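You operate a simulated robot arm through the tools that you are given. There is no shell and no other tool.

The job below is to be done with a simulated robot arm. You get a single attempt, and the scene is never put back.

## Task
Put the purple polish from the shaker back in its slot and run the red one twice on medium.
Fine: leave it clamped in the shaker.

It is judged by the outcome, as a careful person would: the job done as asked, and still so three seconds after it is handed in. It fails if anything else is knocked over, pushed out of place, dropped, spilled or broken.

## Robot
A 7-joint arm with a two-finger parallel gripper, fixed in place. Base frame: the origin is at the foot of the arm, x ahead of it, y to its left, z up; the work surface is at about z = 75. Units: cm, degrees, N and s.
Its first joint turns from -166.0 to 166.0 degrees. Payload 4.4 kg.
The TCP is the grasp point between the finger pads, 2.3 cm short of the fingertips. In the tool frame z runs along the fingers and y along their closing line. Largest opening 9.4 cm; finger width 3.8, thickness 1; the body of the gripper, 5.4 by 9.6 cm, starts 3.9 cm behind the TCP.
Orientation is that of the tool frame in the base frame, as a unit quaternion [w, x, y, z]. With the fingers straight down and closing along the base's y, the tool's x points along the base's -x, its y along +y and its z along -z.

## Interface
- The arm moves only by the tool jog_arm. Its argument "targets" is a list that holds one entry, the list of rows, each a list of 7 numbers: the turn, a rotation vector about the base's x, y, z in degrees, then the shift along the base's x, y, z in cm, then the finger opening in cm, from 0 to 9.4. In form: [[[rx, ry, rz, dx, dy, dz, fingers], ...]]. A call has 1 to 20 rows; each row shifts and turns the commanded pose from where the row before left it. Each row takes 0.2 s and may step no farther than 5 cm and 8.6 degrees from the row before; otherwise, or with a gripper value out of range, the whole call is refused. A pose out of reach is approached as far as the arm can. The call stops where the force on the tool passes 70 N (or 10 N more than at its start, if that is more) or the arm is blocked; 0.2 s more then pass. Each finger travels about 7.2 cm/s and halts on what it meets, pressing with about 27 N; the grip force reading is that of the motor and also rises with nothing between the fingers. The clock runs only during rows and for 0.2 s after the last one: add rows that do not move to give the fingers time. The reply holds the time, the measured pose of the TCP, the force on the tool along the base axes, the opening and the grip force, in the units named above and with some noise, with the torque about the TCP (base axes, N m) and any sound that the robot's microphone picked up.
- Cameras (640 x 400 px; columns grow to the right, rows downward): "scene" is fixed at [21.97, -50.24, 137.47]; the picture's right is [0.88, -0.47, 0.00], its down [-0.13, -0.25, -0.96] and it looks along [0.46, 0.85, -0.28] (base axes); focal length 350 px, centre (320, 200). "wrist" rides on the gripper at [8.6, 1.6, -7.4] in the tool frame; the picture's right is [-0.18, 0.98, 0.00], its down [-0.58, -0.11, -0.81] and it looks along [-0.79, -0.15, 0.59] (tool axes); focal length 243 px, centre (320, 200). There is no depth. A picture from a camera that has moved, and an enlarged one, comes with that camera's place and axes in the base frame and with its lens.
- capture(camera): a new picture of that camera. The clock stands still meanwhile.
- inspect(camera, box): a new picture of the part [left, top, right, bottom] of that camera's present view, enlarged. The clock stands still meanwhile.
- hand_in(): hands the job in; it is judged then, once.

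Places have to be worked out from the pictures, the camera data and where the tool is seen. Open the gripper and draw the arm clear of the work before you hand the job in, unless the task says otherwise.

The tools are called after "Request:" as a command line: name --argument value ..., lists and objects as JSON in quotes. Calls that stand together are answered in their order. jog_arm: Moves the arm, as the interface text tells. Its arguments: {"type":"object","properties":{"targets":{"type":"array","items":{"type":"array","items":{"type":"array","items":{"type":"number"}}}}},"required":["targets"]} The other tools are called the same way: capture (camera) takes a picture; inspect (camera, box) takes an enlarged picture of a part of a camera's view; hand_in () hands the job in.

At the start:

```text
clock: 0.0
position: [59.72, 34.76, 112.93]
orientation: [0.0, 0.0, 1.0, 0.0]
wrist_force: [0.8, 0.4, 0.1]
ft_torque: [0.01, 0.03, 0.01]
finger_gap: 9.41
gripper_force: 0.0
```

scene: 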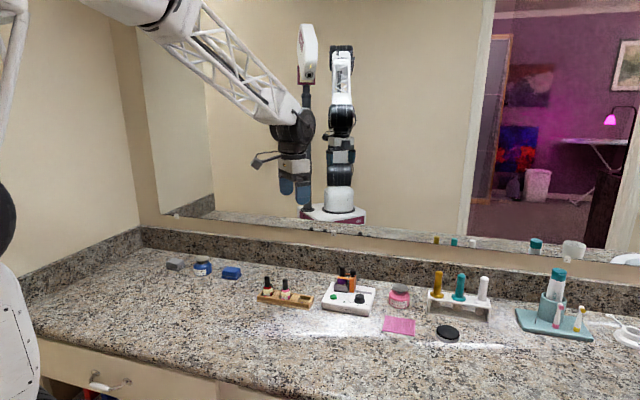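
wrist: 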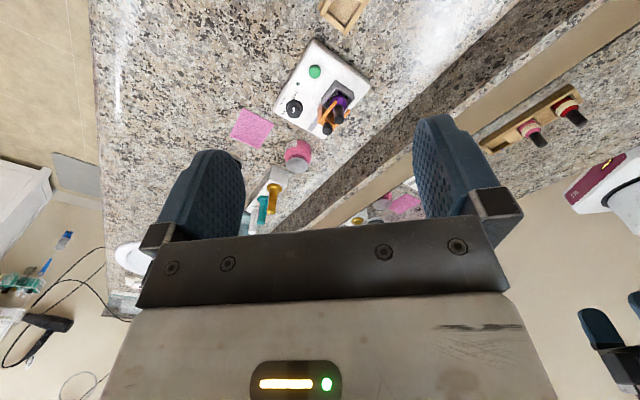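

I start by enlarging the area around the rack and the shaker to see what is there.

Request:
inspect --camera "scene" --box '[240, 250, 420, 350]'

Request:
inspect --camera "wrist" --box '[220, 0, 400, 150]'

```text
3.56 times, centred on (330, 300) of scene
camera zoom: at [21.97, -50.24, 137.47], right [0.88, -0.47, 0.0], down [-0.13, -0.25, -0.96], along [0.46, 0.85, -0.28], focal length 1244 px, centre (284, -156)
```

zoom: 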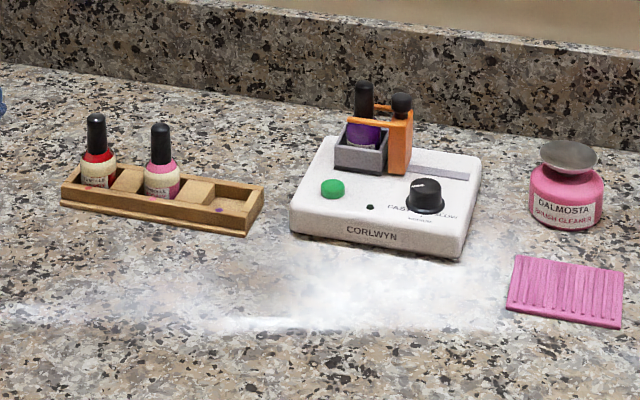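

```text
2.67 times, centred on (310, 75) of wrist
camera zoom: at [51.0, 36.42, 120.51], right [0.18, 0.98, 0.0], down [0.58, -0.11, 0.81], along [0.79, -0.15, -0.59], focal length 647 px, centre (347, 533)
```

zoom: 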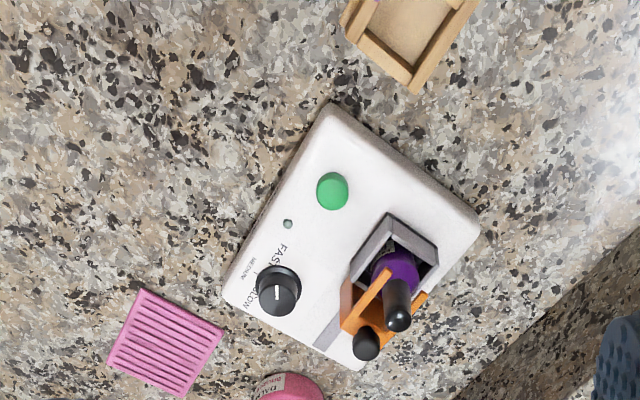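

The counter edge and wall run at about 45° to the base axes. The rack's front edge is near (51.6, 46.1) to (63.9, 33.9), and the shaker is around (77, 32). I'll yaw +45° and bring the wrist camera down in front of the shaker to look at the dial and clamp.

Request:
jog_arm --targets '[[[0, 0, 7.5, 1.0, -1.75, -3.9, 9.4], [0, 0, 7.5, 1.0, -1.75, -3.9, 9.4], [0, 0, 7.5, 1.0, -1.75, -3.9, 9.4], [0, 0, 7.5, 1.0, -1.75, -3.9, 9.4], [0, 0, 7.5, 1.0, -1.75, -3.9, 9.4], [0, 0, 7.5, 1.0, -1.75, -3.9, 9.4], [0, 0, 0, 0, 0, 0, 9.4]]]'

Request:
capture --camera "wrist"

Request:
capture --camera "scene"

```text
clock: 1.6
position: [65.73, 24.26, 89.44]
orientation: [0.0, -0.384, 0.923, 0.0]
wrist_force: [0.1, 0.0, 0.0]
ft_torque: [0.01, -0.02, -0.02]
finger_gap: 9.4
gripper_force: 0.0
```

```text
taken
camera wrist: at [58.38, 19.32, 97.11], right [-0.57, 0.82, 0.0], down [0.49, 0.34, 0.81], along [0.66, 0.46, -0.59], focal length 243 px, centre (320, 200)
```

wrist: 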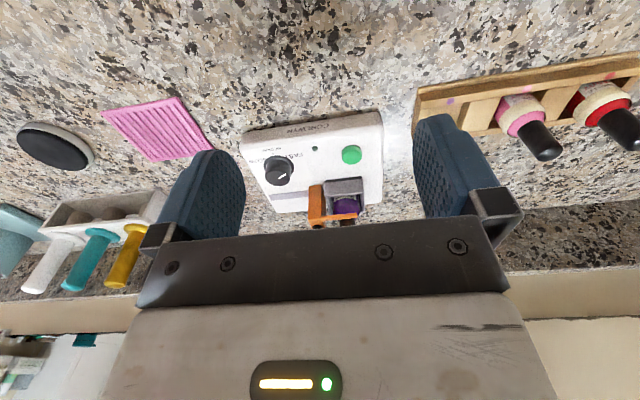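

```text
taken
```

scene: 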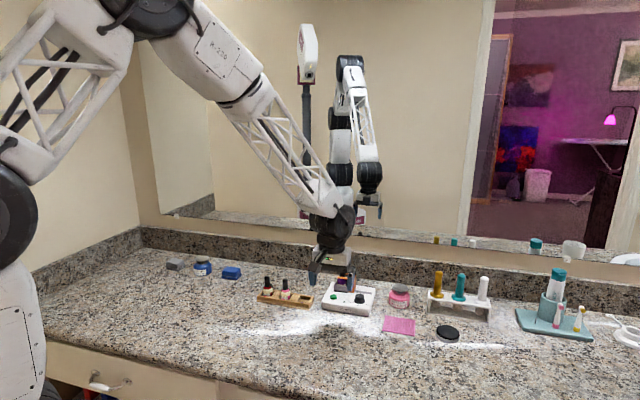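

The shaker is between the fingers in the wrist view, so I'll enlarge it and the rack.

Request:
inspect --camera "wrist" --box '[235, 100, 395, 240]'

Request:
inspect --camera "wrist" --box '[410, 50, 640, 200]'

Request:
inspect --camera "scene" --box '[310, 255, 390, 325]'

Request:
inspect --camera "scene" --box '[245, 265, 325, 320]'

```text
2.86 times, centred on (315, 170) of wrist
camera zoom: at [58.38, 19.32, 97.11], right [-0.57, 0.82, 0.0], down [0.49, 0.34, 0.81], along [0.66, 0.46, -0.59], focal length 693 px, centre (334, 286)
```

zoom: 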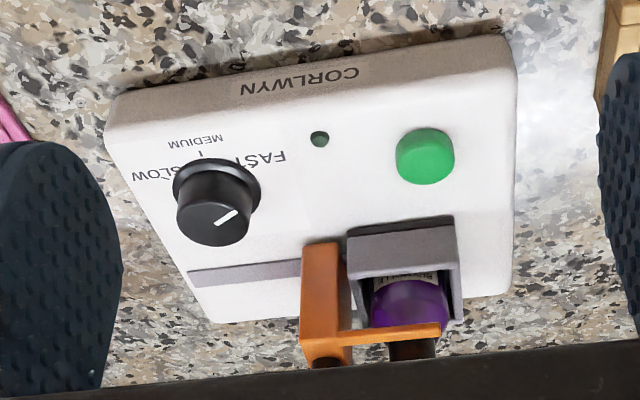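

```text
2.67 times, centred on (525, 125) of wrist
camera zoom: at [58.38, 19.32, 97.11], right [-0.57, 0.82, 0.0], down [0.49, 0.34, 0.81], along [0.66, 0.46, -0.59], focal length 647 px, centre (-227, 400)
```

zoom: 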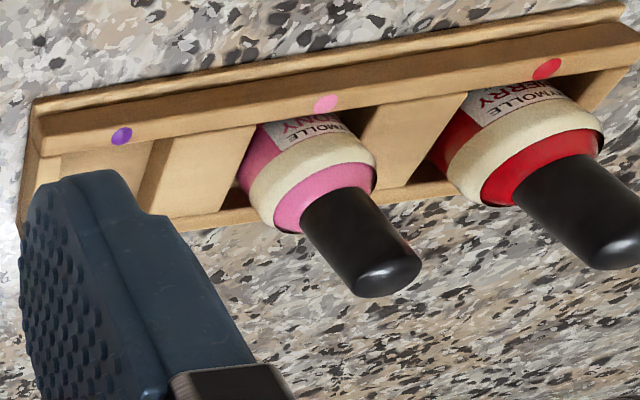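

```text
5.71 times, centred on (350, 290) of scene
camera zoom: at [21.97, -50.24, 137.47], right [0.88, -0.47, 0.0], down [-0.13, -0.25, -0.96], along [0.46, 0.85, -0.28], focal length 1998 px, centre (149, -314)
```

zoom: 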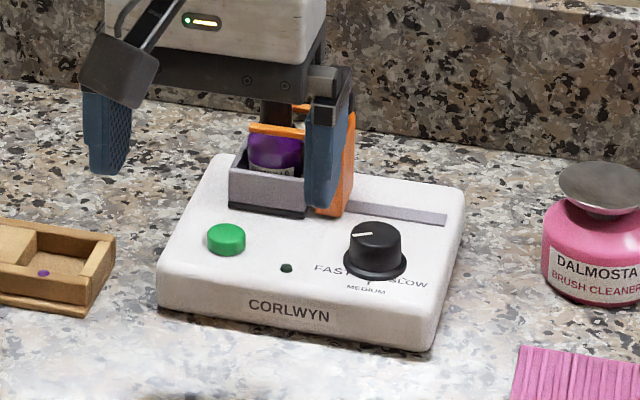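

```text
7.27 times, centred on (285, 292) of scene
camera zoom: at [21.97, -50.24, 137.47], right [0.88, -0.47, 0.0], down [-0.13, -0.25, -0.96], along [0.46, 0.85, -0.28], focal length 2543 px, centre (574, -473)
```

zoom: 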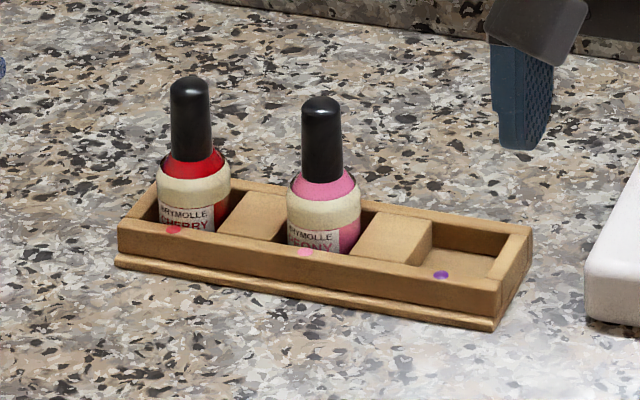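

The dial's white line seems to point toward FAST, and the clamp is an orange slide with a black knob on a rail. I'll enlarge further to confirm both.

Request:
inspect --camera "scene" --box '[345, 285, 375, 305]'

Request:
inspect --camera "wrist" --box '[255, 140, 325, 190]'

Request:
inspect --camera "wrist" --box '[290, 165, 380, 235]'

```text
16.00 times, centred on (360, 295) of scene
camera zoom: at [21.97, -50.24, 137.47], right [0.88, -0.47, 0.0], down [-0.13, -0.25, -0.96], along [0.46, 0.85, -0.28], focal length 5596 px, centre (-320, -1320)
```

zoom: 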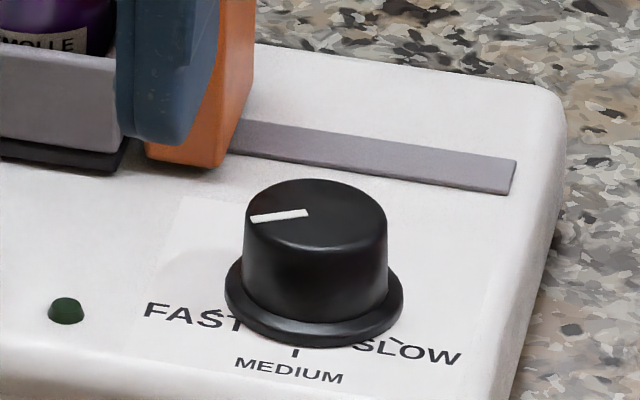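

```text
8.00 times, centred on (290, 165) of wrist
camera zoom: at [58.38, 19.32, 97.11], right [-0.57, 0.82, 0.0], down [0.49, 0.34, 0.81], along [0.66, 0.46, -0.59], focal length 1941 px, centre (560, 480)
```

zoom: 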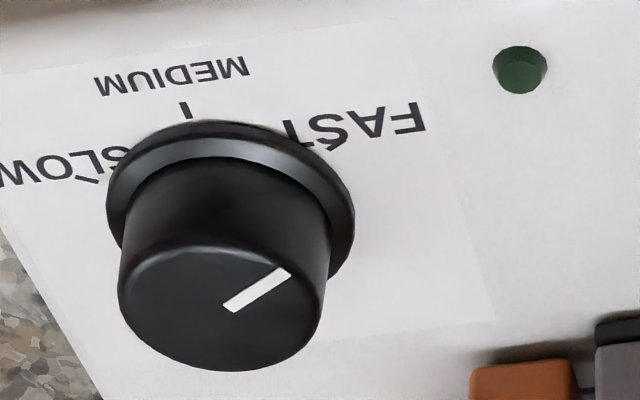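

```text
5.71 times, centred on (335, 200) of wrist
camera zoom: at [58.38, 19.32, 97.11], right [-0.57, 0.82, 0.0], down [0.49, 0.34, 0.81], along [0.66, 0.46, -0.59], focal length 1386 px, centre (234, 200)
```

zoom: 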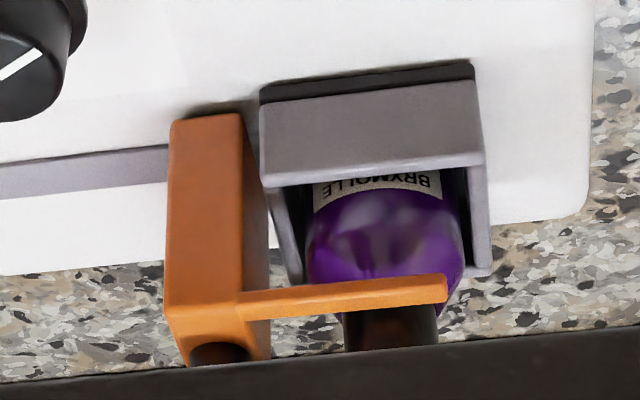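

The pointer sits at FAST, about 64° left of the front-facing MEDIUM tick, and the clamp looks like a fork that slides right along its rail. I'll yaw −90° so the fingers close front to back, and take a side view of the cup and clamp from the left.

Request:
jog_arm --targets '[[[0, 0, -7.5, 0.0, 0.0, 2.0, 9.4], [0, 0, -7.5, 0.0, 0.0, 1.0, 9.4], [0, 0, -7.5, 0.5, 1.46, 0.5, 9.4], [0, 0, -7.5, 0.5, 1.46, 0, 9.4], [0, 0, -7.5, 0.5, 1.46, 0, 9.4], [0, 0, -7.5, 0.5, 1.46, 0, 9.4], [0, 0, -7.5, 0.5, 1.46, 0, 9.4], [0, 0, -7.5, 0.5, 1.46, 0, 9.4], [0, 0, -7.5, 0.5, 1.46, 0, 9.4], [0, 0, -7.5, 0.5, 1.46, 0, 9.4], [0, 0, -7.5, 0.5, 1.46, 0, 9.4], [0, 0, -7.5, 0.5, 1.46, 0, 9.4], [0, 0, 0, 0, 0, 0, 9.4]]]'

Request:
capture --camera "wrist"

Request:
capture --camera "scene"

```text
clock: 4.4
position: [70.85, 38.95, 93.09]
orientation: [0.0, 0.383, 0.924, 0.0]
wrist_force: [0.7, 0.2, 0.4]
ft_torque: [-0.01, 0.01, -0.02]
finger_gap: 9.41
gripper_force: 0.0
```

```text
taken
camera wrist: at [65.72, 46.21, 100.59], right [0.83, 0.56, 0.0], down [0.33, -0.49, 0.81], along [0.46, -0.67, -0.59], focal length 243 px, centre (320, 200)
```

wrist: 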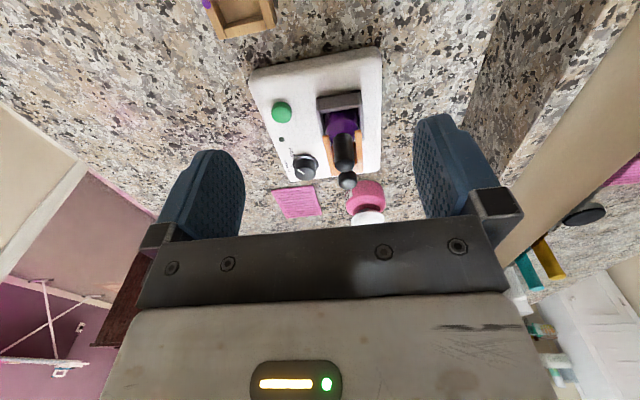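

```text
taken
```

scene: 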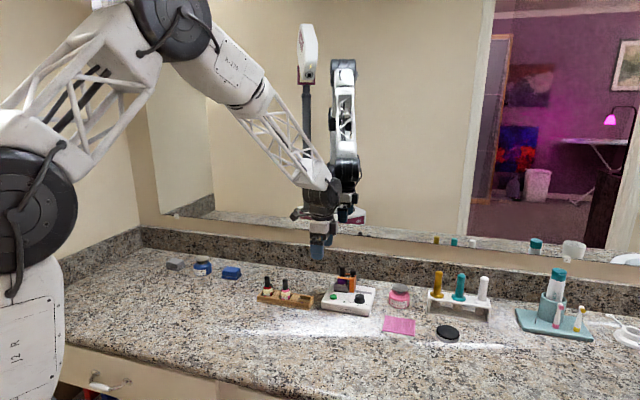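

The cup, purple cap and orange fork all show in this view, so I'll enlarge them.

Request:
inspect --camera "wrist" --box '[300, 75, 400, 195]'

Request:
inspect --camera "scene" --box '[320, 258, 380, 318]'

Request:
inspect --camera "wrist" --box '[265, 120, 345, 190]'

```text
3.33 times, centred on (350, 135) of wrist
camera zoom: at [65.72, 46.21, 100.59], right [0.83, 0.56, 0.0], down [0.33, -0.49, 0.81], along [0.46, -0.67, -0.59], focal length 809 px, centre (220, 417)
```

zoom: 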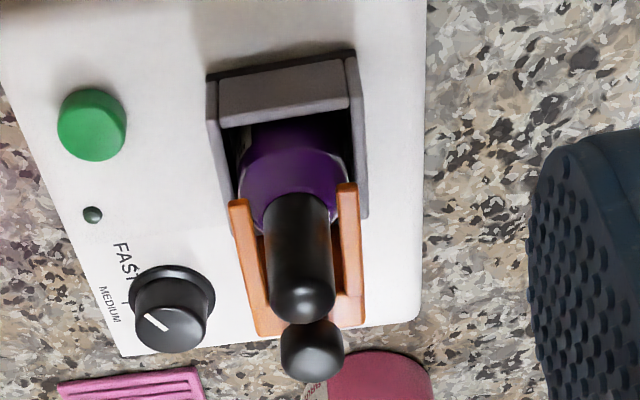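

```text
6.67 times, centred on (350, 288) of scene
camera zoom: at [21.97, -50.24, 137.47], right [0.88, -0.47, 0.0], down [-0.13, -0.25, -0.96], along [0.46, 0.85, -0.28], focal length 2332 px, centre (120, -387)
```

zoom: 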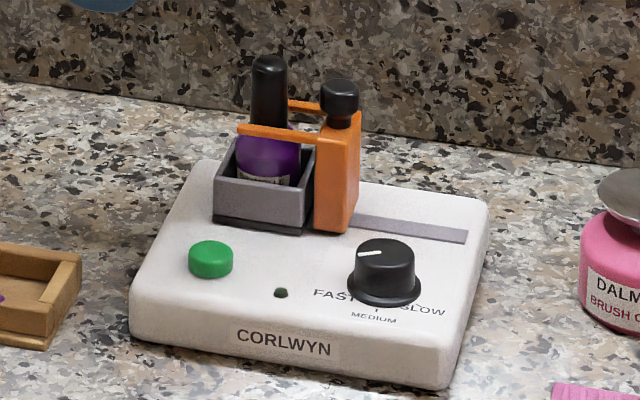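

```text
5.71 times, centred on (305, 155) of wrist
camera zoom: at [65.72, 46.21, 100.59], right [0.83, 0.56, 0.0], down [0.33, -0.49, 0.81], along [0.46, -0.67, -0.59], focal length 1386 px, centre (406, 457)
```

zoom: 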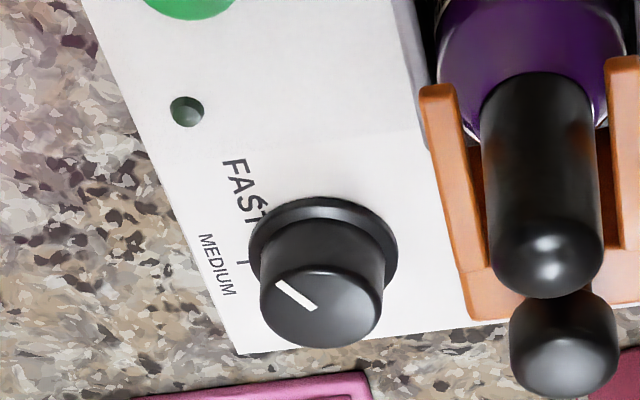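

The clamp is an orange block with a round black knob near (78.5, 32.5), head z about 83.6–85.3. Its fork straddles the purple cap at about (76.0, 35.0), top z about 85.6. I'll move above the knob with the fingers part open and check the alignment.

Request:
jog_arm --targets '[[[0, 0, 0, 2.57, -2.16, 0, 9.4], [0, 0, 0, 2.57, -2.16, 0, 7], [0, 0, 0, 2.57, -2.16, 0, 5], [0, 0, 0, 0, 0, -2.5, 5], [0, 0, 0, 0, 0, 0, 5]]]'

Request:
capture --camera "wrist"

Request:
inspect --camera "scene" --box '[310, 240, 390, 320]'

```text
clock: 5.6
position: [78.51, 32.45, 90.66]
orientation: [0.0, 0.382, 0.924, 0.0]
wrist_force: [0.2, 0.2, 0.2]
ft_torque: [-0.03, -0.01, -0.02]
finger_gap: 4.98
gripper_force: 0.2
```

```text
taken
camera wrist: at [73.42, 39.69, 98.13], right [0.82, 0.57, 0.0], down [0.33, -0.49, 0.81], along [0.46, -0.67, -0.59], focal length 243 px, centre (320, 200)
```

wrist: 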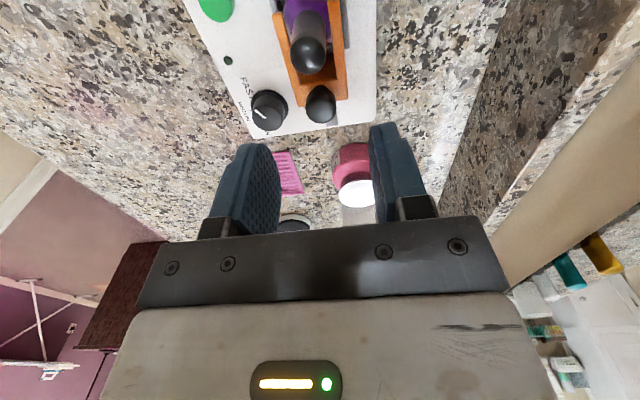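

```text
5.00 times, centred on (350, 280) of scene
camera zoom: at [21.97, -50.24, 137.47], right [0.88, -0.47, 0.0], down [-0.13, -0.25, -0.96], along [0.46, 0.85, -0.28], focal length 1749 px, centre (170, -200)
```

zoom: 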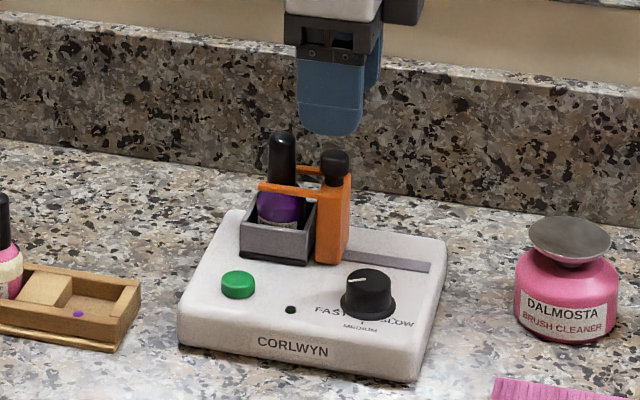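

The wrist ray puts the knob at p≈32.45, q≈78.45 in counter axes, right under the TCP. I'll descend to z≈85.5 and close on it.

Request:
jog_arm --targets '[[[0, 0, 0, 0, 0, -2.6, 5], [0, 0, 0, 0, 0, -2.5, 5], [0, 0, 0, 0, 0, 0, 5], [0, 0, 0, 0, 0, 0, 0], [0, 0, 0, 0, 0, 0, 0], [0, 0, 0, 0, 0, 0, 0]]]'

Request:
capture --camera "wrist"

Request:
inspect --camera "scene" --box '[320, 255, 380, 315]'

```text
clock: 7.0
position: [78.42, 32.51, 85.42]
orientation: [0.0, 0.381, 0.924, 0.001]
wrist_force: [37.3, 31.5, -19.0]
ft_torque: [0.38, -1.06, -0.37]
finger_gap: 3.48
gripper_force: 44.7
```

```text
taken
camera wrist: at [73.45, 39.77, 92.98], right [0.82, 0.57, 0.0], down [0.33, -0.49, 0.81], along [0.46, -0.66, -0.59], focal length 243 px, centre (320, 200)
```

wrist: 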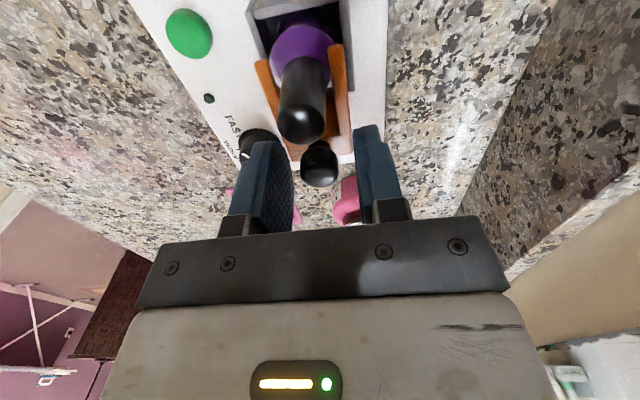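

```text
6.67 times, centred on (350, 285) of scene
camera zoom: at [21.97, -50.24, 137.47], right [0.88, -0.47, 0.0], down [-0.13, -0.25, -0.96], along [0.46, 0.85, -0.28], focal length 2332 px, centre (120, -367)
```

zoom: 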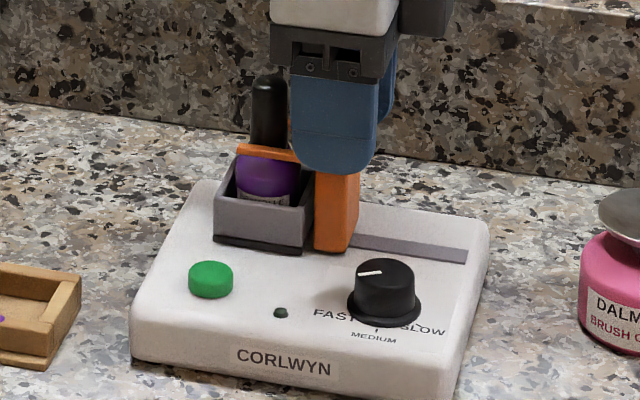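

The fingers stopped at 3.48 cm on the block's sides with a lopsided side load of about +49 N toward the wall, so I'm slightly off centre. I'll open, shift 0.15 cm toward the wall and close again.

Request:
jog_arm --targets '[[[0, 0, 0, 0, 0, 0, 5], [0, 0, 0, 0, 0, 0, 5], [0, 0, 0, 0.11, 0.11, 0, 5], [0, 0, 0, 0, 0, 0, 0], [0, 0, 0, 0, 0, 0, 0], [0, 0, 0, 0, 0, 0, 0]]]'

```text
clock: 8.4
position: [78.42, 32.57, 85.33]
orientation: [0.0, 0.383, 0.924, 0.0]
wrist_force: [-10.0, -8.7, 4.3]
ft_torque: [-0.25, 0.47, 0.04]
finger_gap: 3.51
gripper_force: 45.9
```

The side load fell to about −13 N, so the grip is close to centred on the 3.5 cm block. I'll slide it right along the rail, starting with 1.5 cm.

Request:
jog_arm --targets '[[[0, 0, 0, 0.21, -0.21, 0, 0], [0, 0, 0, 0.28, -0.28, 0, 0], [0, 0, 0, 0.28, -0.28, 0, 0], [0, 0, 0, 0.28, -0.28, 0, 0], [0, 0, 0, 0, 0, 0, 0]]]'

Request:
inspect --camera "scene" --box '[320, 255, 380, 315]'

```text
clock: 9.6
position: [79.59, 31.44, 85.38]
orientation: [0.0, 0.383, 0.924, -0.001]
wrist_force: [-10.6, -8.6, -2.0]
ft_torque: [-0.15, 0.36, 0.21]
finger_gap: 3.5
gripper_force: 44.6
```

```text
6.67 times, centred on (350, 285) of scene
camera zoom: at [21.97, -50.24, 137.47], right [0.88, -0.47, 0.0], down [-0.13, -0.25, -0.96], along [0.46, 0.85, -0.28], focal length 2332 px, centre (120, -367)
```

zoom: 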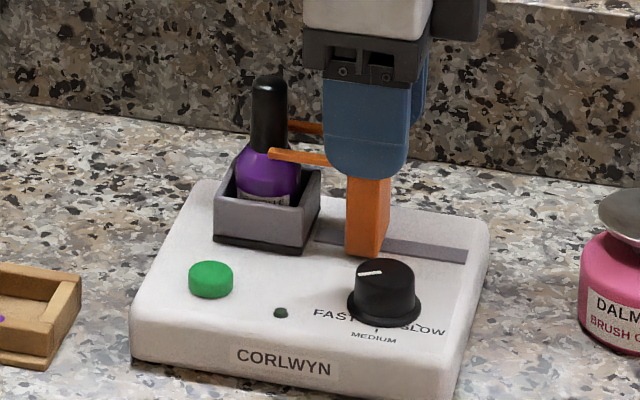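

The block slides freely and the bottle stays put. I'll slide it another 3 cm.

Request:
jog_arm --targets '[[[0, 0, 0, 0.35, -0.35, 0, 0], [0, 0, 0, 0.35, -0.35, 0, 0], [0, 0, 0, 0.35, -0.35, 0, 0], [0, 0, 0, 0.35, -0.35, 0, 0], [0, 0, 0, 0.35, -0.35, 0, 0], [0, 0, 0, 0.35, -0.35, 0, 0], [0, 0, 0, 0, 0, 0, 0]]]'

Request:
inspect --camera "scene" --box '[320, 255, 380, 315]'

```text
clock: 11.2
position: [81.59, 29.36, 85.42]
orientation: [0.0, 0.381, 0.924, 0.0]
wrist_force: [-37.4, 15.9, -1.3]
ft_torque: [0.38, 0.85, -0.41]
finger_gap: 3.48
gripper_force: 45.6
```

```text
6.67 times, centred on (350, 285) of scene
camera zoom: at [21.97, -50.24, 137.47], right [0.88, -0.47, 0.0], down [-0.13, -0.25, -0.96], along [0.46, 0.85, -0.28], focal length 2332 px, centre (120, -367)
```

zoom: 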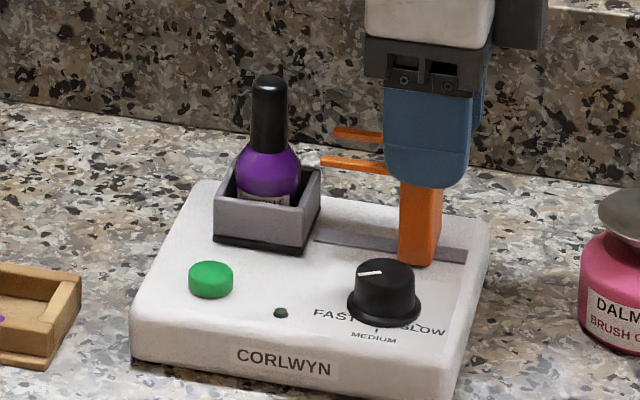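

The slide hit its end stop after about 4.5 cm, and the fork is well clear of the bottle. I'll let go, rise, and move over the purple cap at about (75.9, 35.05).

Request:
jog_arm --targets '[[[0, 0, 0, 0, 0, 0, 5], [0, 0, 0, 0, 0, 0, 5], [0, 0, 0, 0, 0, 2.5, 5], [0, 0, 0, 0, 0, 3.0, 5], [0, 0, 0, -1.93, 1.9, 0, 5], [0, 0, 0, -1.92, 1.9, 0, 5], [0, 0, 0, -1.92, 1.91, 0, 5], [0, 0, 0, 0, 0, 0, 5]]]'

Request:
capture --camera "wrist"

Request:
inspect --camera "scene" --box '[310, 240, 390, 320]'

```text
clock: 13.0
position: [75.92, 35.05, 91.06]
orientation: [0.0, 0.383, 0.924, 0.001]
wrist_force: [-0.1, 0.2, -0.2]
ft_torque: [0.02, -0.01, 0.0]
finger_gap: 4.99
gripper_force: 0.0
```

```text
taken
camera wrist: at [70.79, 42.38, 98.54], right [0.82, 0.57, 0.0], down [0.33, -0.49, 0.81], along [0.46, -0.67, -0.59], focal length 243 px, centre (320, 200)
```

wrist: 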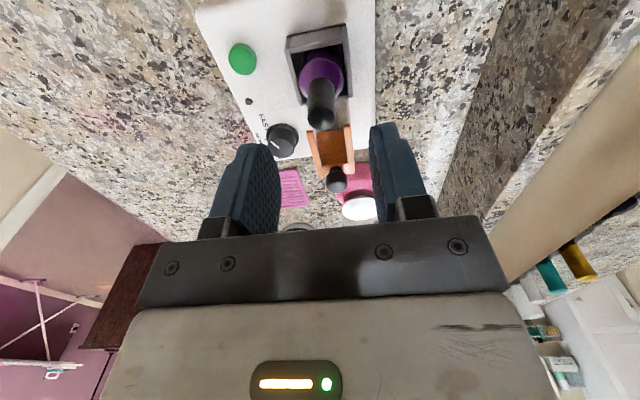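

```text
5.00 times, centred on (350, 280) of scene
camera zoom: at [21.97, -50.24, 137.47], right [0.88, -0.47, 0.0], down [-0.13, -0.25, -0.96], along [0.46, 0.85, -0.28], focal length 1749 px, centre (170, -200)
```

zoom: 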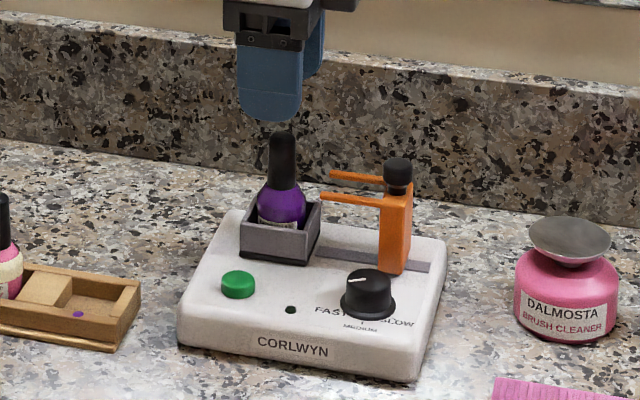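

The wrist ray puts the cap at p≈29.0, q≈78.4, directly beneath the fingers. I'll descend to z≈84.6 and close on the cap.

Request:
jog_arm --targets '[[[0, 0, 0, 0.07, -0.07, -2.3, 5], [0, 0, 0, 0, 0, -2.0, 5], [0, 0, 0, 0, 0, -2.0, 5], [0, 0, 0, 0, 0, 0, 4], [0, 0, 0, 0, 0, 0, 3], [0, 0, 0, 0, 0, 0, 0], [0, 0, 0, 0, 0, 0, 0], [0, 0, 0, 0, 0, 0, 0]]]'

Request:
capture --camera "wrist"

Request:
inspect --camera "scene" --box '[310, 250, 390, 320]'

```text
clock: 14.8
position: [75.98, 35.05, 84.76]
orientation: [0.0, 0.383, 0.924, 0.001]
wrist_force: [0.4, 0.8, 26.7]
ft_torque: [0.02, 0.01, -0.01]
finger_gap: 1.95
gripper_force: 26.9
```

```text
taken
camera wrist: at [70.95, 42.27, 92.37], right [0.82, 0.57, 0.0], down [0.33, -0.49, 0.81], along [0.46, -0.66, -0.59], focal length 243 px, centre (320, 200)
```

wrist: 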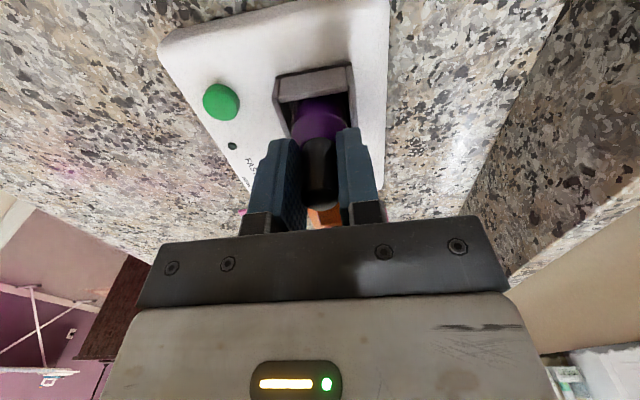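

```text
5.71 times, centred on (350, 285) of scene
camera zoom: at [21.97, -50.24, 137.47], right [0.88, -0.47, 0.0], down [-0.13, -0.25, -0.96], along [0.46, 0.85, -0.28], focal length 1998 px, centre (149, -286)
```

zoom: 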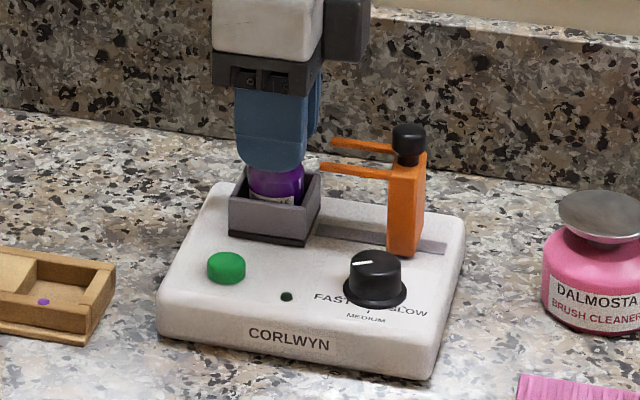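

The cap is between the pads, but +27 N upward means the fingertips are wedged on the bottle's shoulder. I'll open, rise 0.6 cm and close on the cap alone.

Request:
jog_arm --targets '[[[0, 0, 0, 0, 0, 0, 3.2], [0, 0, 0, 0, 0, 0, 3.2], [0, 0, 0, 0, 0, 0.6, 3.2], [0, 0, 0, 0, 0, 0, 0], [0, 0, 0, 0, 0, 0, 0], [0, 0, 0, 0, 0, 0, 0]]]'

```text
clock: 16.2
position: [75.93, 35.01, 85.29]
orientation: [-0.001, 0.383, 0.924, 0.0]
wrist_force: [0.3, 1.1, -0.4]
ft_torque: [0.03, -0.03, -0.02]
finger_gap: 1.68
gripper_force: 26.7
```

The pads now hold the cap cleanly at 1.68 cm with no vertical load, so I'll lift the bottle straight out of the cup.

Request:
jog_arm --targets '[[[0, 0, 0, 0, 0, 0.5, 0], [0, 0, 0, 0, 0, 1.0, 0], [0, 0, 0, 0, 0, 1.5, 0], [0, 0, 0, 0, 0, 1.5, 0], [0, 0, 0, 0, 0, 1.5, 0], [0, 0, 0, 0, 0, 1.5, 0], [0, 0, 0, 0, 0, 0, 0]]]'

Request:
capture --camera "wrist"

Request:
inspect --camera "scene" --box '[300, 230, 390, 320]'

```text
clock: 17.8
position: [76.1, 35.02, 92.8]
orientation: [0.0, 0.383, 0.924, 0.0]
wrist_force: [-0.7, 0.0, 0.3]
ft_torque: [0.0, -0.03, 0.01]
finger_gap: 1.66
gripper_force: 27.5
```

```text
taken
camera wrist: at [70.93, 42.32, 100.31], right [0.82, 0.57, 0.0], down [0.33, -0.49, 0.81], along [0.46, -0.67, -0.59], focal length 243 px, centre (320, 200)
```

wrist: 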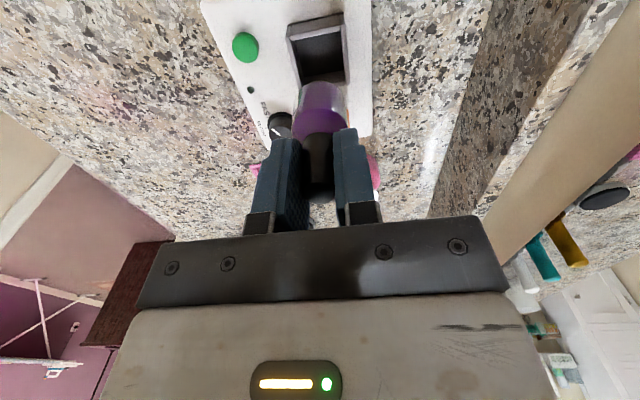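

```text
4.44 times, centred on (345, 275) of scene
camera zoom: at [21.97, -50.24, 137.47], right [0.88, -0.47, 0.0], down [-0.13, -0.25, -0.96], along [0.46, 0.85, -0.28], focal length 1554 px, centre (209, -133)
```

zoom: 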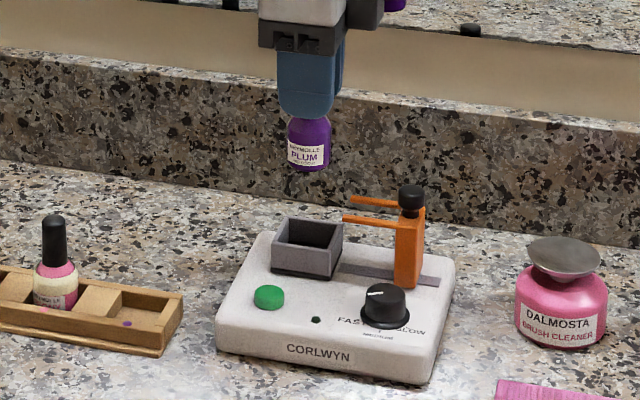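

The purple bottle ("PLUM") is out of the cup and hanging straight. From the dots and bottles I put its slot centre at about p=18.5, q=71.0, base (63.3, 37.1). I'll move above it and check.

Request:
jog_arm --targets '[[[0, 0, 0, -2.54, 0.43, 0, 0], [0, 0, 0, -2.54, 0.43, 0, 0], [0, 0, 0, -2.54, 0.43, 0, 0], [0, 0, 0, -2.54, 0.43, 0, 0], [0, 0, 0, -2.54, 0.42, 0, 0], [0, 0, 0, 0, 0, 0, 0], [0, 0, 0, 0, 0, 0, 0]]]'

Request:
capture --camera "wrist"

Request:
inspect --camera "scene" --box '[245, 240, 335, 320]'

```text
clock: 19.4
position: [63.33, 37.15, 92.77]
orientation: [0.0, 0.383, 0.924, 0.0]
wrist_force: [-0.2, -0.1, -0.5]
ft_torque: [0.01, 0.0, 0.0]
finger_gap: 1.64
gripper_force: 26.8
```

```text
taken
camera wrist: at [58.27, 44.38, 100.3], right [0.82, 0.57, 0.0], down [0.33, -0.49, 0.81], along [0.46, -0.67, -0.59], focal length 243 px, centre (320, 200)
```

wrist: 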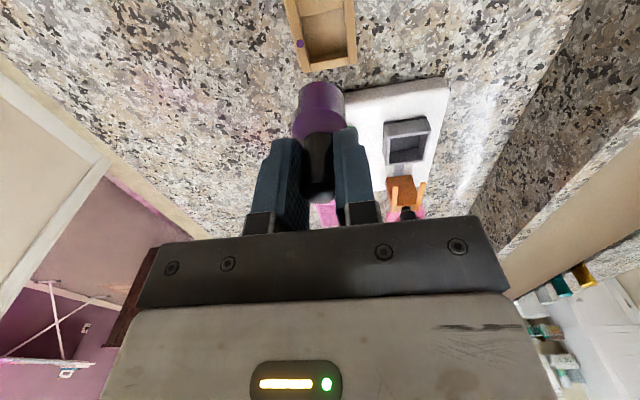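

```text
5.00 times, centred on (290, 280) of scene
camera zoom: at [21.97, -50.24, 137.47], right [0.88, -0.47, 0.0], down [-0.13, -0.25, -0.96], along [0.46, 0.85, -0.28], focal length 1749 px, centre (470, -200)
```

zoom: 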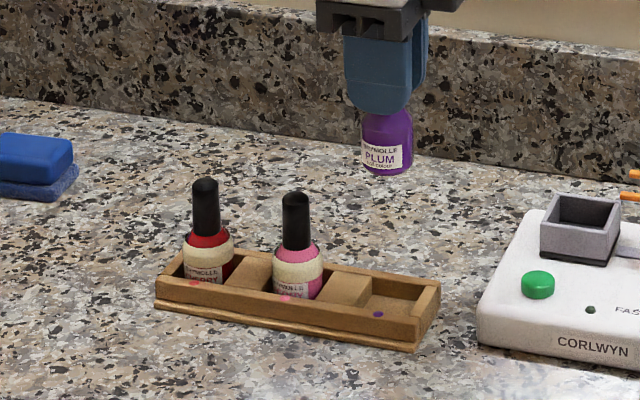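

The slot shows at the top of the wrist view. I'll enlarge it to measure its edges.

Request:
inspect --camera "wrist" --box '[270, 0, 370, 150]'

Request:
inspect --camera "scene" --box '[285, 275, 330, 315]'

```text
2.67 times, centred on (320, 75) of wrist
camera zoom: at [58.27, 44.38, 100.3], right [0.82, 0.57, 0.0], down [0.33, -0.49, 0.81], along [0.46, -0.67, -0.59], focal length 647 px, centre (320, 533)
```

zoom: 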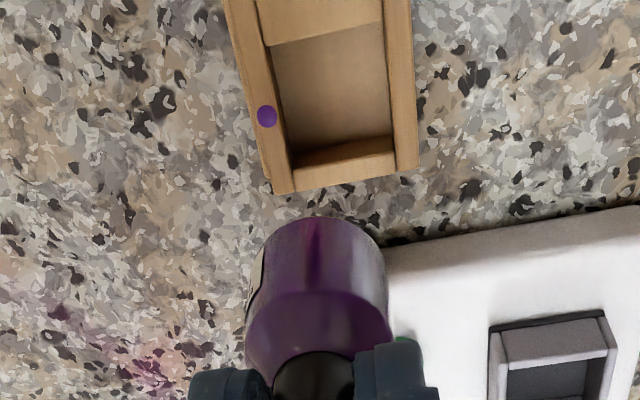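

```text
10.00 times, centred on (308, 295) of scene
camera zoom: at [21.97, -50.24, 137.47], right [0.88, -0.47, 0.0], down [-0.13, -0.25, -0.96], along [0.46, 0.85, -0.28], focal length 3497 px, centre (445, -750)
```

zoom: 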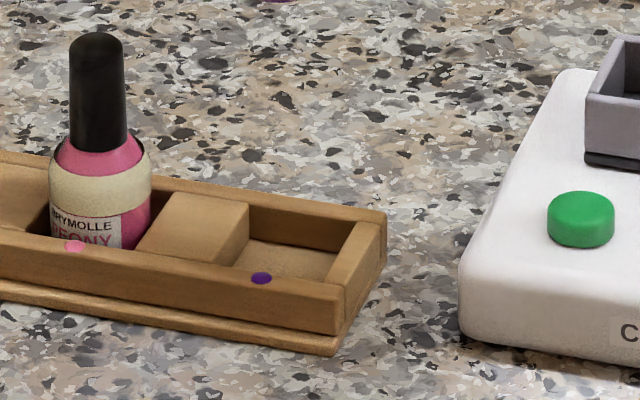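

I'll enlarge the slot further to pick out its corners.

Request:
inspect --camera "wrist" --box '[280, 0, 365, 80]'

Request:
inspect --camera "wrist" --box '[285, 75, 355, 145]'

```text
5.00 times, centred on (322, 40) of wrist
camera zoom: at [58.27, 44.38, 100.3], right [0.82, 0.57, 0.0], down [0.33, -0.49, 0.81], along [0.46, -0.67, -0.59], focal length 1213 px, centre (308, 1000)
```

zoom: 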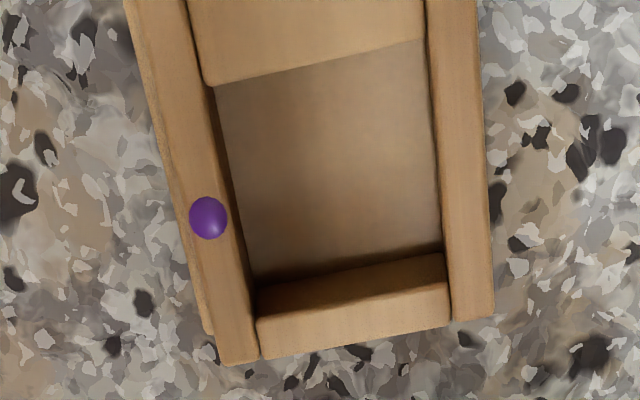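

```text
5.71 times, centred on (320, 110) of wrist
camera zoom: at [58.27, 44.38, 100.3], right [0.82, 0.57, 0.0], down [0.33, -0.49, 0.81], along [0.46, -0.67, -0.59], focal length 1386 px, centre (320, 714)
```

zoom: 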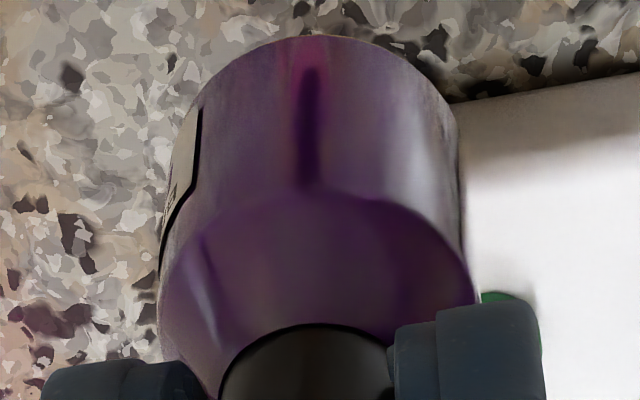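

The slot's inner edges span p 16.5–20.2 and q 69.7–73.2, centred at about (18.34, 71.45) with the rim at z≈76.85. I'll shift slightly onto that centre, lower until the bottle is just above the rim, and look again.

Request:
jog_arm --targets '[[[0, 0, 0, 0.16, 0.4, 0, 0], [0, 0, 0, 0, 0, -2.0, 0], [0, 0, 0, 0, 0, -2.0, 0], [0, 0, 0, 0, 0, -2.0, 0], [0, 0, 0, 0, 0, -1.0, 0], [0, 0, 0, 0, 0, 0, 0], [0, 0, 0, 0, 0, 0, 0]]]'

Request:
inspect --camera "wrist" --box '[260, 0, 380, 150]'

Request:
inspect --camera "scene" --box '[255, 255, 330, 315]'

```text
clock: 21.0
position: [63.45, 37.6, 85.78]
orientation: [-0.001, 0.383, 0.924, 0.0]
wrist_force: [0.2, -2.0, 0.1]
ft_torque: [-0.01, -0.02, 0.02]
finger_gap: 1.67
gripper_force: 27.2
```

```text
2.67 times, centred on (320, 75) of wrist
camera zoom: at [58.42, 44.82, 93.27], right [0.82, 0.57, 0.0], down [0.33, -0.49, 0.81], along [0.46, -0.67, -0.59], focal length 647 px, centre (320, 533)
```

zoom: 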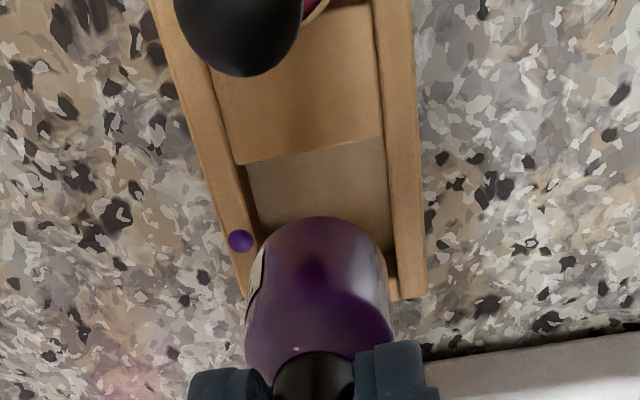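

```text
6.67 times, centred on (292, 285) of scene
camera zoom: at [21.97, -50.24, 137.47], right [0.88, -0.47, 0.0], down [-0.13, -0.25, -0.96], along [0.46, 0.85, -0.28], focal length 2332 px, centre (503, -367)
```

zoom: 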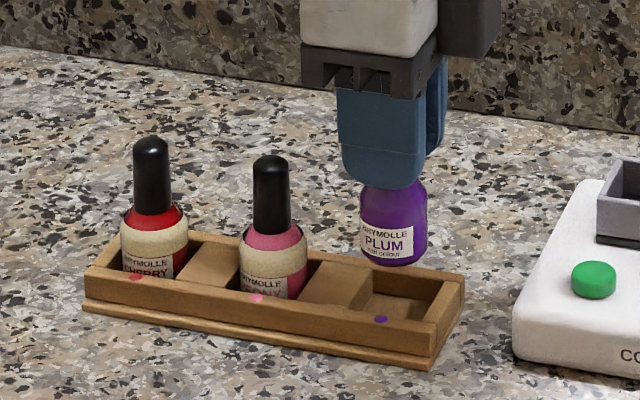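

The bottle is centred over the slot: TCP at (18.28, 71.45) against a slot centre of (18.33, 71.47). I'll lower it most of the way in.

Request:
jog_arm --targets '[[[0, 0, 0, 0.02, 0, -0.8, 0], [0, 0, 0, 0, 0, -0.8, 0], [0, 0, 0, 0, 0, -0.8, 0], [0, 0, 0, 0, 0, 0, 0]]]'

Request:
inspect --camera "scene" --box '[255, 255, 330, 315]'

```text
clock: 22.0
position: [63.52, 37.41, 83.39]
orientation: [0.0, 0.383, 0.924, 0.0]
wrist_force: [-0.8, 0.5, -0.6]
ft_torque: [0.0, 0.02, -0.03]
finger_gap: 1.68
gripper_force: 26.7
```

```text
6.67 times, centred on (292, 285) of scene
camera zoom: at [21.97, -50.24, 137.47], right [0.88, -0.47, 0.0], down [-0.13, -0.25, -0.96], along [0.46, 0.85, -0.28], focal length 2332 px, centre (503, -367)
```

zoom: 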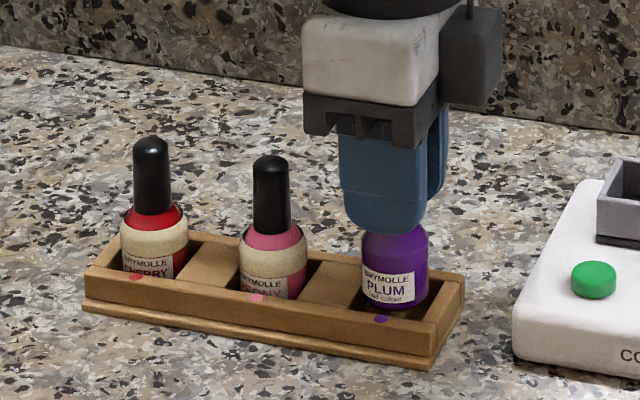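

The bottle is entering the slot with no contact force. I'll go down another 0.7 cm in small steps.

Request:
jog_arm --targets '[[[0, 0, 0, 0, 0, -0.25, 0], [0, 0, 0, 0, 0, -0.25, 0], [0, 0, 0, 0, 0, -0.2, 0], [0, 0, 0, 0, 0, 0, 0]]]'

```text
clock: 23.0
position: [63.49, 37.48, 82.6]
orientation: [0.0, 0.383, 0.924, -0.001]
wrist_force: [-0.4, -0.1, -0.2]
ft_torque: [-0.03, 0.01, -0.02]
finger_gap: 1.66
gripper_force: 26.7
```

Still no contact at z=82.6, so I'll continue in 0.2 cm steps.

Request:
jog_arm --targets '[[[0, 0, 0, 0, 0, -0.2, 0], [0, 0, 0, 0, 0, 0, 0]]]'

Request:
inspect --camera "scene" --box '[255, 255, 330, 315]'

```text
clock: 23.6
position: [63.59, 37.56, 82.49]
orientation: [0.0, 0.383, 0.924, 0.0]
wrist_force: [0.5, 0.9, -1.3]
ft_torque: [-0.04, -0.01, 0.01]
finger_gap: 1.66
gripper_force: 27.1
```

```text
6.67 times, centred on (292, 285) of scene
camera zoom: at [21.97, -50.24, 137.47], right [0.88, -0.47, 0.0], down [-0.13, -0.25, -0.96], along [0.46, 0.85, -0.28], focal length 2332 px, centre (503, -367)
```

zoom: 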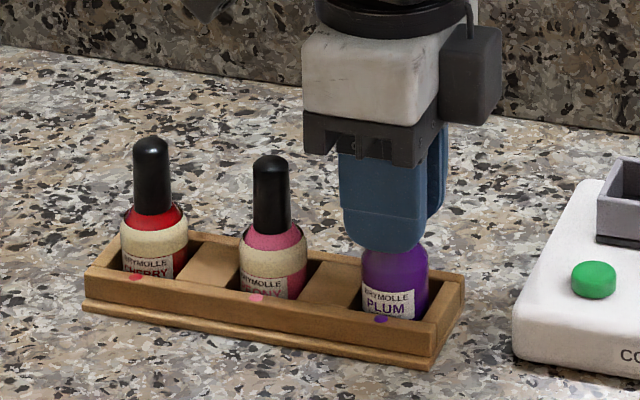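

The Plum label still sits a touch higher than Peony's, so I'll keep lowering gently.

Request:
jog_arm --targets '[[[0, 0, 0, 0, 0, -0.15, 0], [0, 0, 0, 0, 0, 0, 0]]]'

Request:
jog_arm --targets '[[[0, 0, 0, 0, 0, -0.15, 0], [0, 0, 0, 0, 0, 0, 0]]]'

```text
clock: 24.2
position: [63.5, 37.62, 82.45]
orientation: [-0.001, 0.383, 0.924, 0.0]
wrist_force: [0.3, 1.0, -0.8]
ft_torque: [0.0, 0.01, -0.01]
finger_gap: 1.64
gripper_force: 26.9
```

```text
clock: 24.8
position: [63.63, 37.51, 82.21]
orientation: [0.0, 0.383, 0.924, 0.0]
wrist_force: [-0.5, 0.5, -0.4]
ft_torque: [0.01, 0.04, -0.03]
finger_gap: 1.67
gripper_force: 27.2
```

No contact yet, so I'll lower a little more in small steps.

Request:
jog_arm --targets '[[[0, 0, 0, 0, 0, -0.15, 0], [0, 0, 0, 0, 0, 0, 0]]]'

Request:
inspect --camera "scene" --box '[255, 255, 330, 315]'

```text
clock: 25.4
position: [63.54, 37.56, 82.03]
orientation: [0.0, 0.383, 0.924, 0.001]
wrist_force: [-1.4, -0.6, 7.6]
ft_torque: [-0.03, 0.07, 0.0]
finger_gap: 1.67
gripper_force: 26.6
```

```text
6.67 times, centred on (292, 285) of scene
camera zoom: at [21.97, -50.24, 137.47], right [0.88, -0.47, 0.0], down [-0.13, -0.25, -0.96], along [0.46, 0.85, -0.28], focal length 2332 px, centre (503, -367)
```

zoom: 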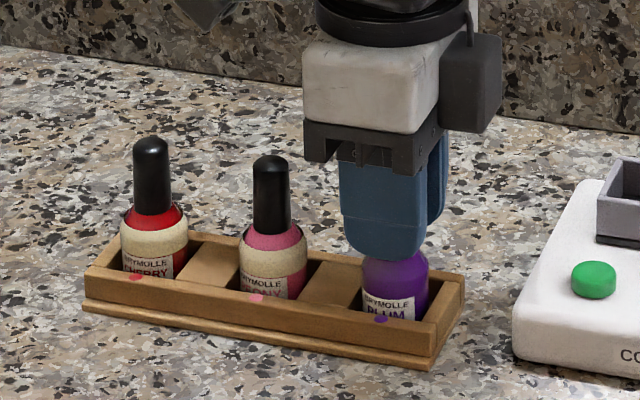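

The bottle touched down with 7.6 N at z≈82.0. I'll open and rise clear.

Request:
jog_arm --targets '[[[0, 0, 0, 0, 0, 0, 2.4], [0, 0, 0, 0, 0, 0, 4.0], [0, 0, 0, 0, 0, 0, 5.0], [0, 0, 0, 0, 0, 0, 5.0], [0, 0, 0, 0, 0, 2.0, 5.0], [0, 0, 0, 0, 0, 4.0, 5.0], [0, 0, 0, 0, 0, 4.0, 5.0], [0, 0, 0, 0, 0, 0, 5.0]]]'

Request:
inspect --camera "scene" --box '[255, 255, 330, 315]'

Request:
capture --camera "wrist"

```text
clock: 27.2
position: [63.58, 37.49, 92.05]
orientation: [0.0, 0.383, 0.924, 0.001]
wrist_force: [0.5, 0.2, 0.6]
ft_torque: [0.0, 0.0, -0.04]
finger_gap: 5.01
gripper_force: 0.2
```

```text
6.67 times, centred on (292, 285) of scene
camera zoom: at [21.97, -50.24, 137.47], right [0.88, -0.47, 0.0], down [-0.13, -0.25, -0.96], along [0.46, 0.85, -0.28], focal length 2332 px, centre (503, -367)
```

zoom: 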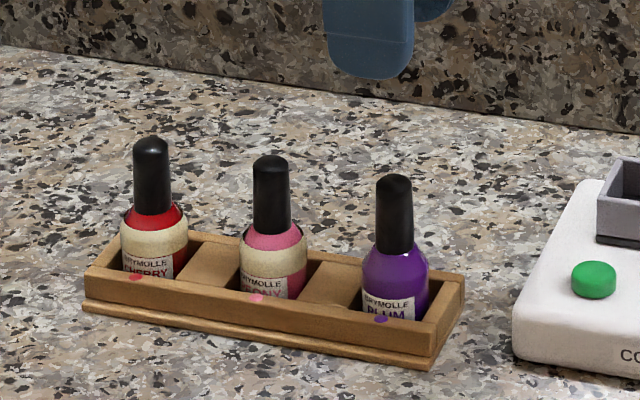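

```text
taken
camera wrist: at [58.5, 44.81, 99.57], right [0.82, 0.57, 0.0], down [0.33, -0.49, 0.81], along [0.46, -0.67, -0.59], focal length 243 px, centre (320, 200)
```

wrist: 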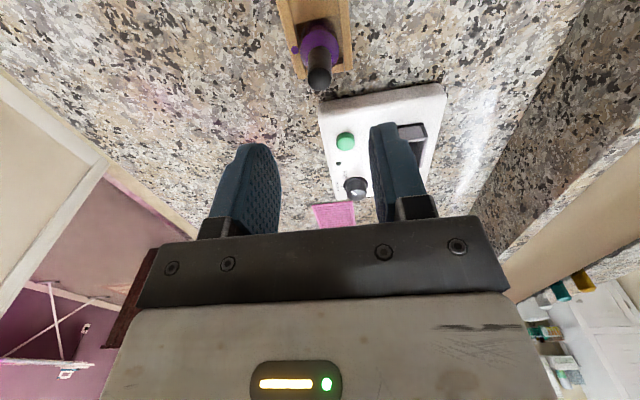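

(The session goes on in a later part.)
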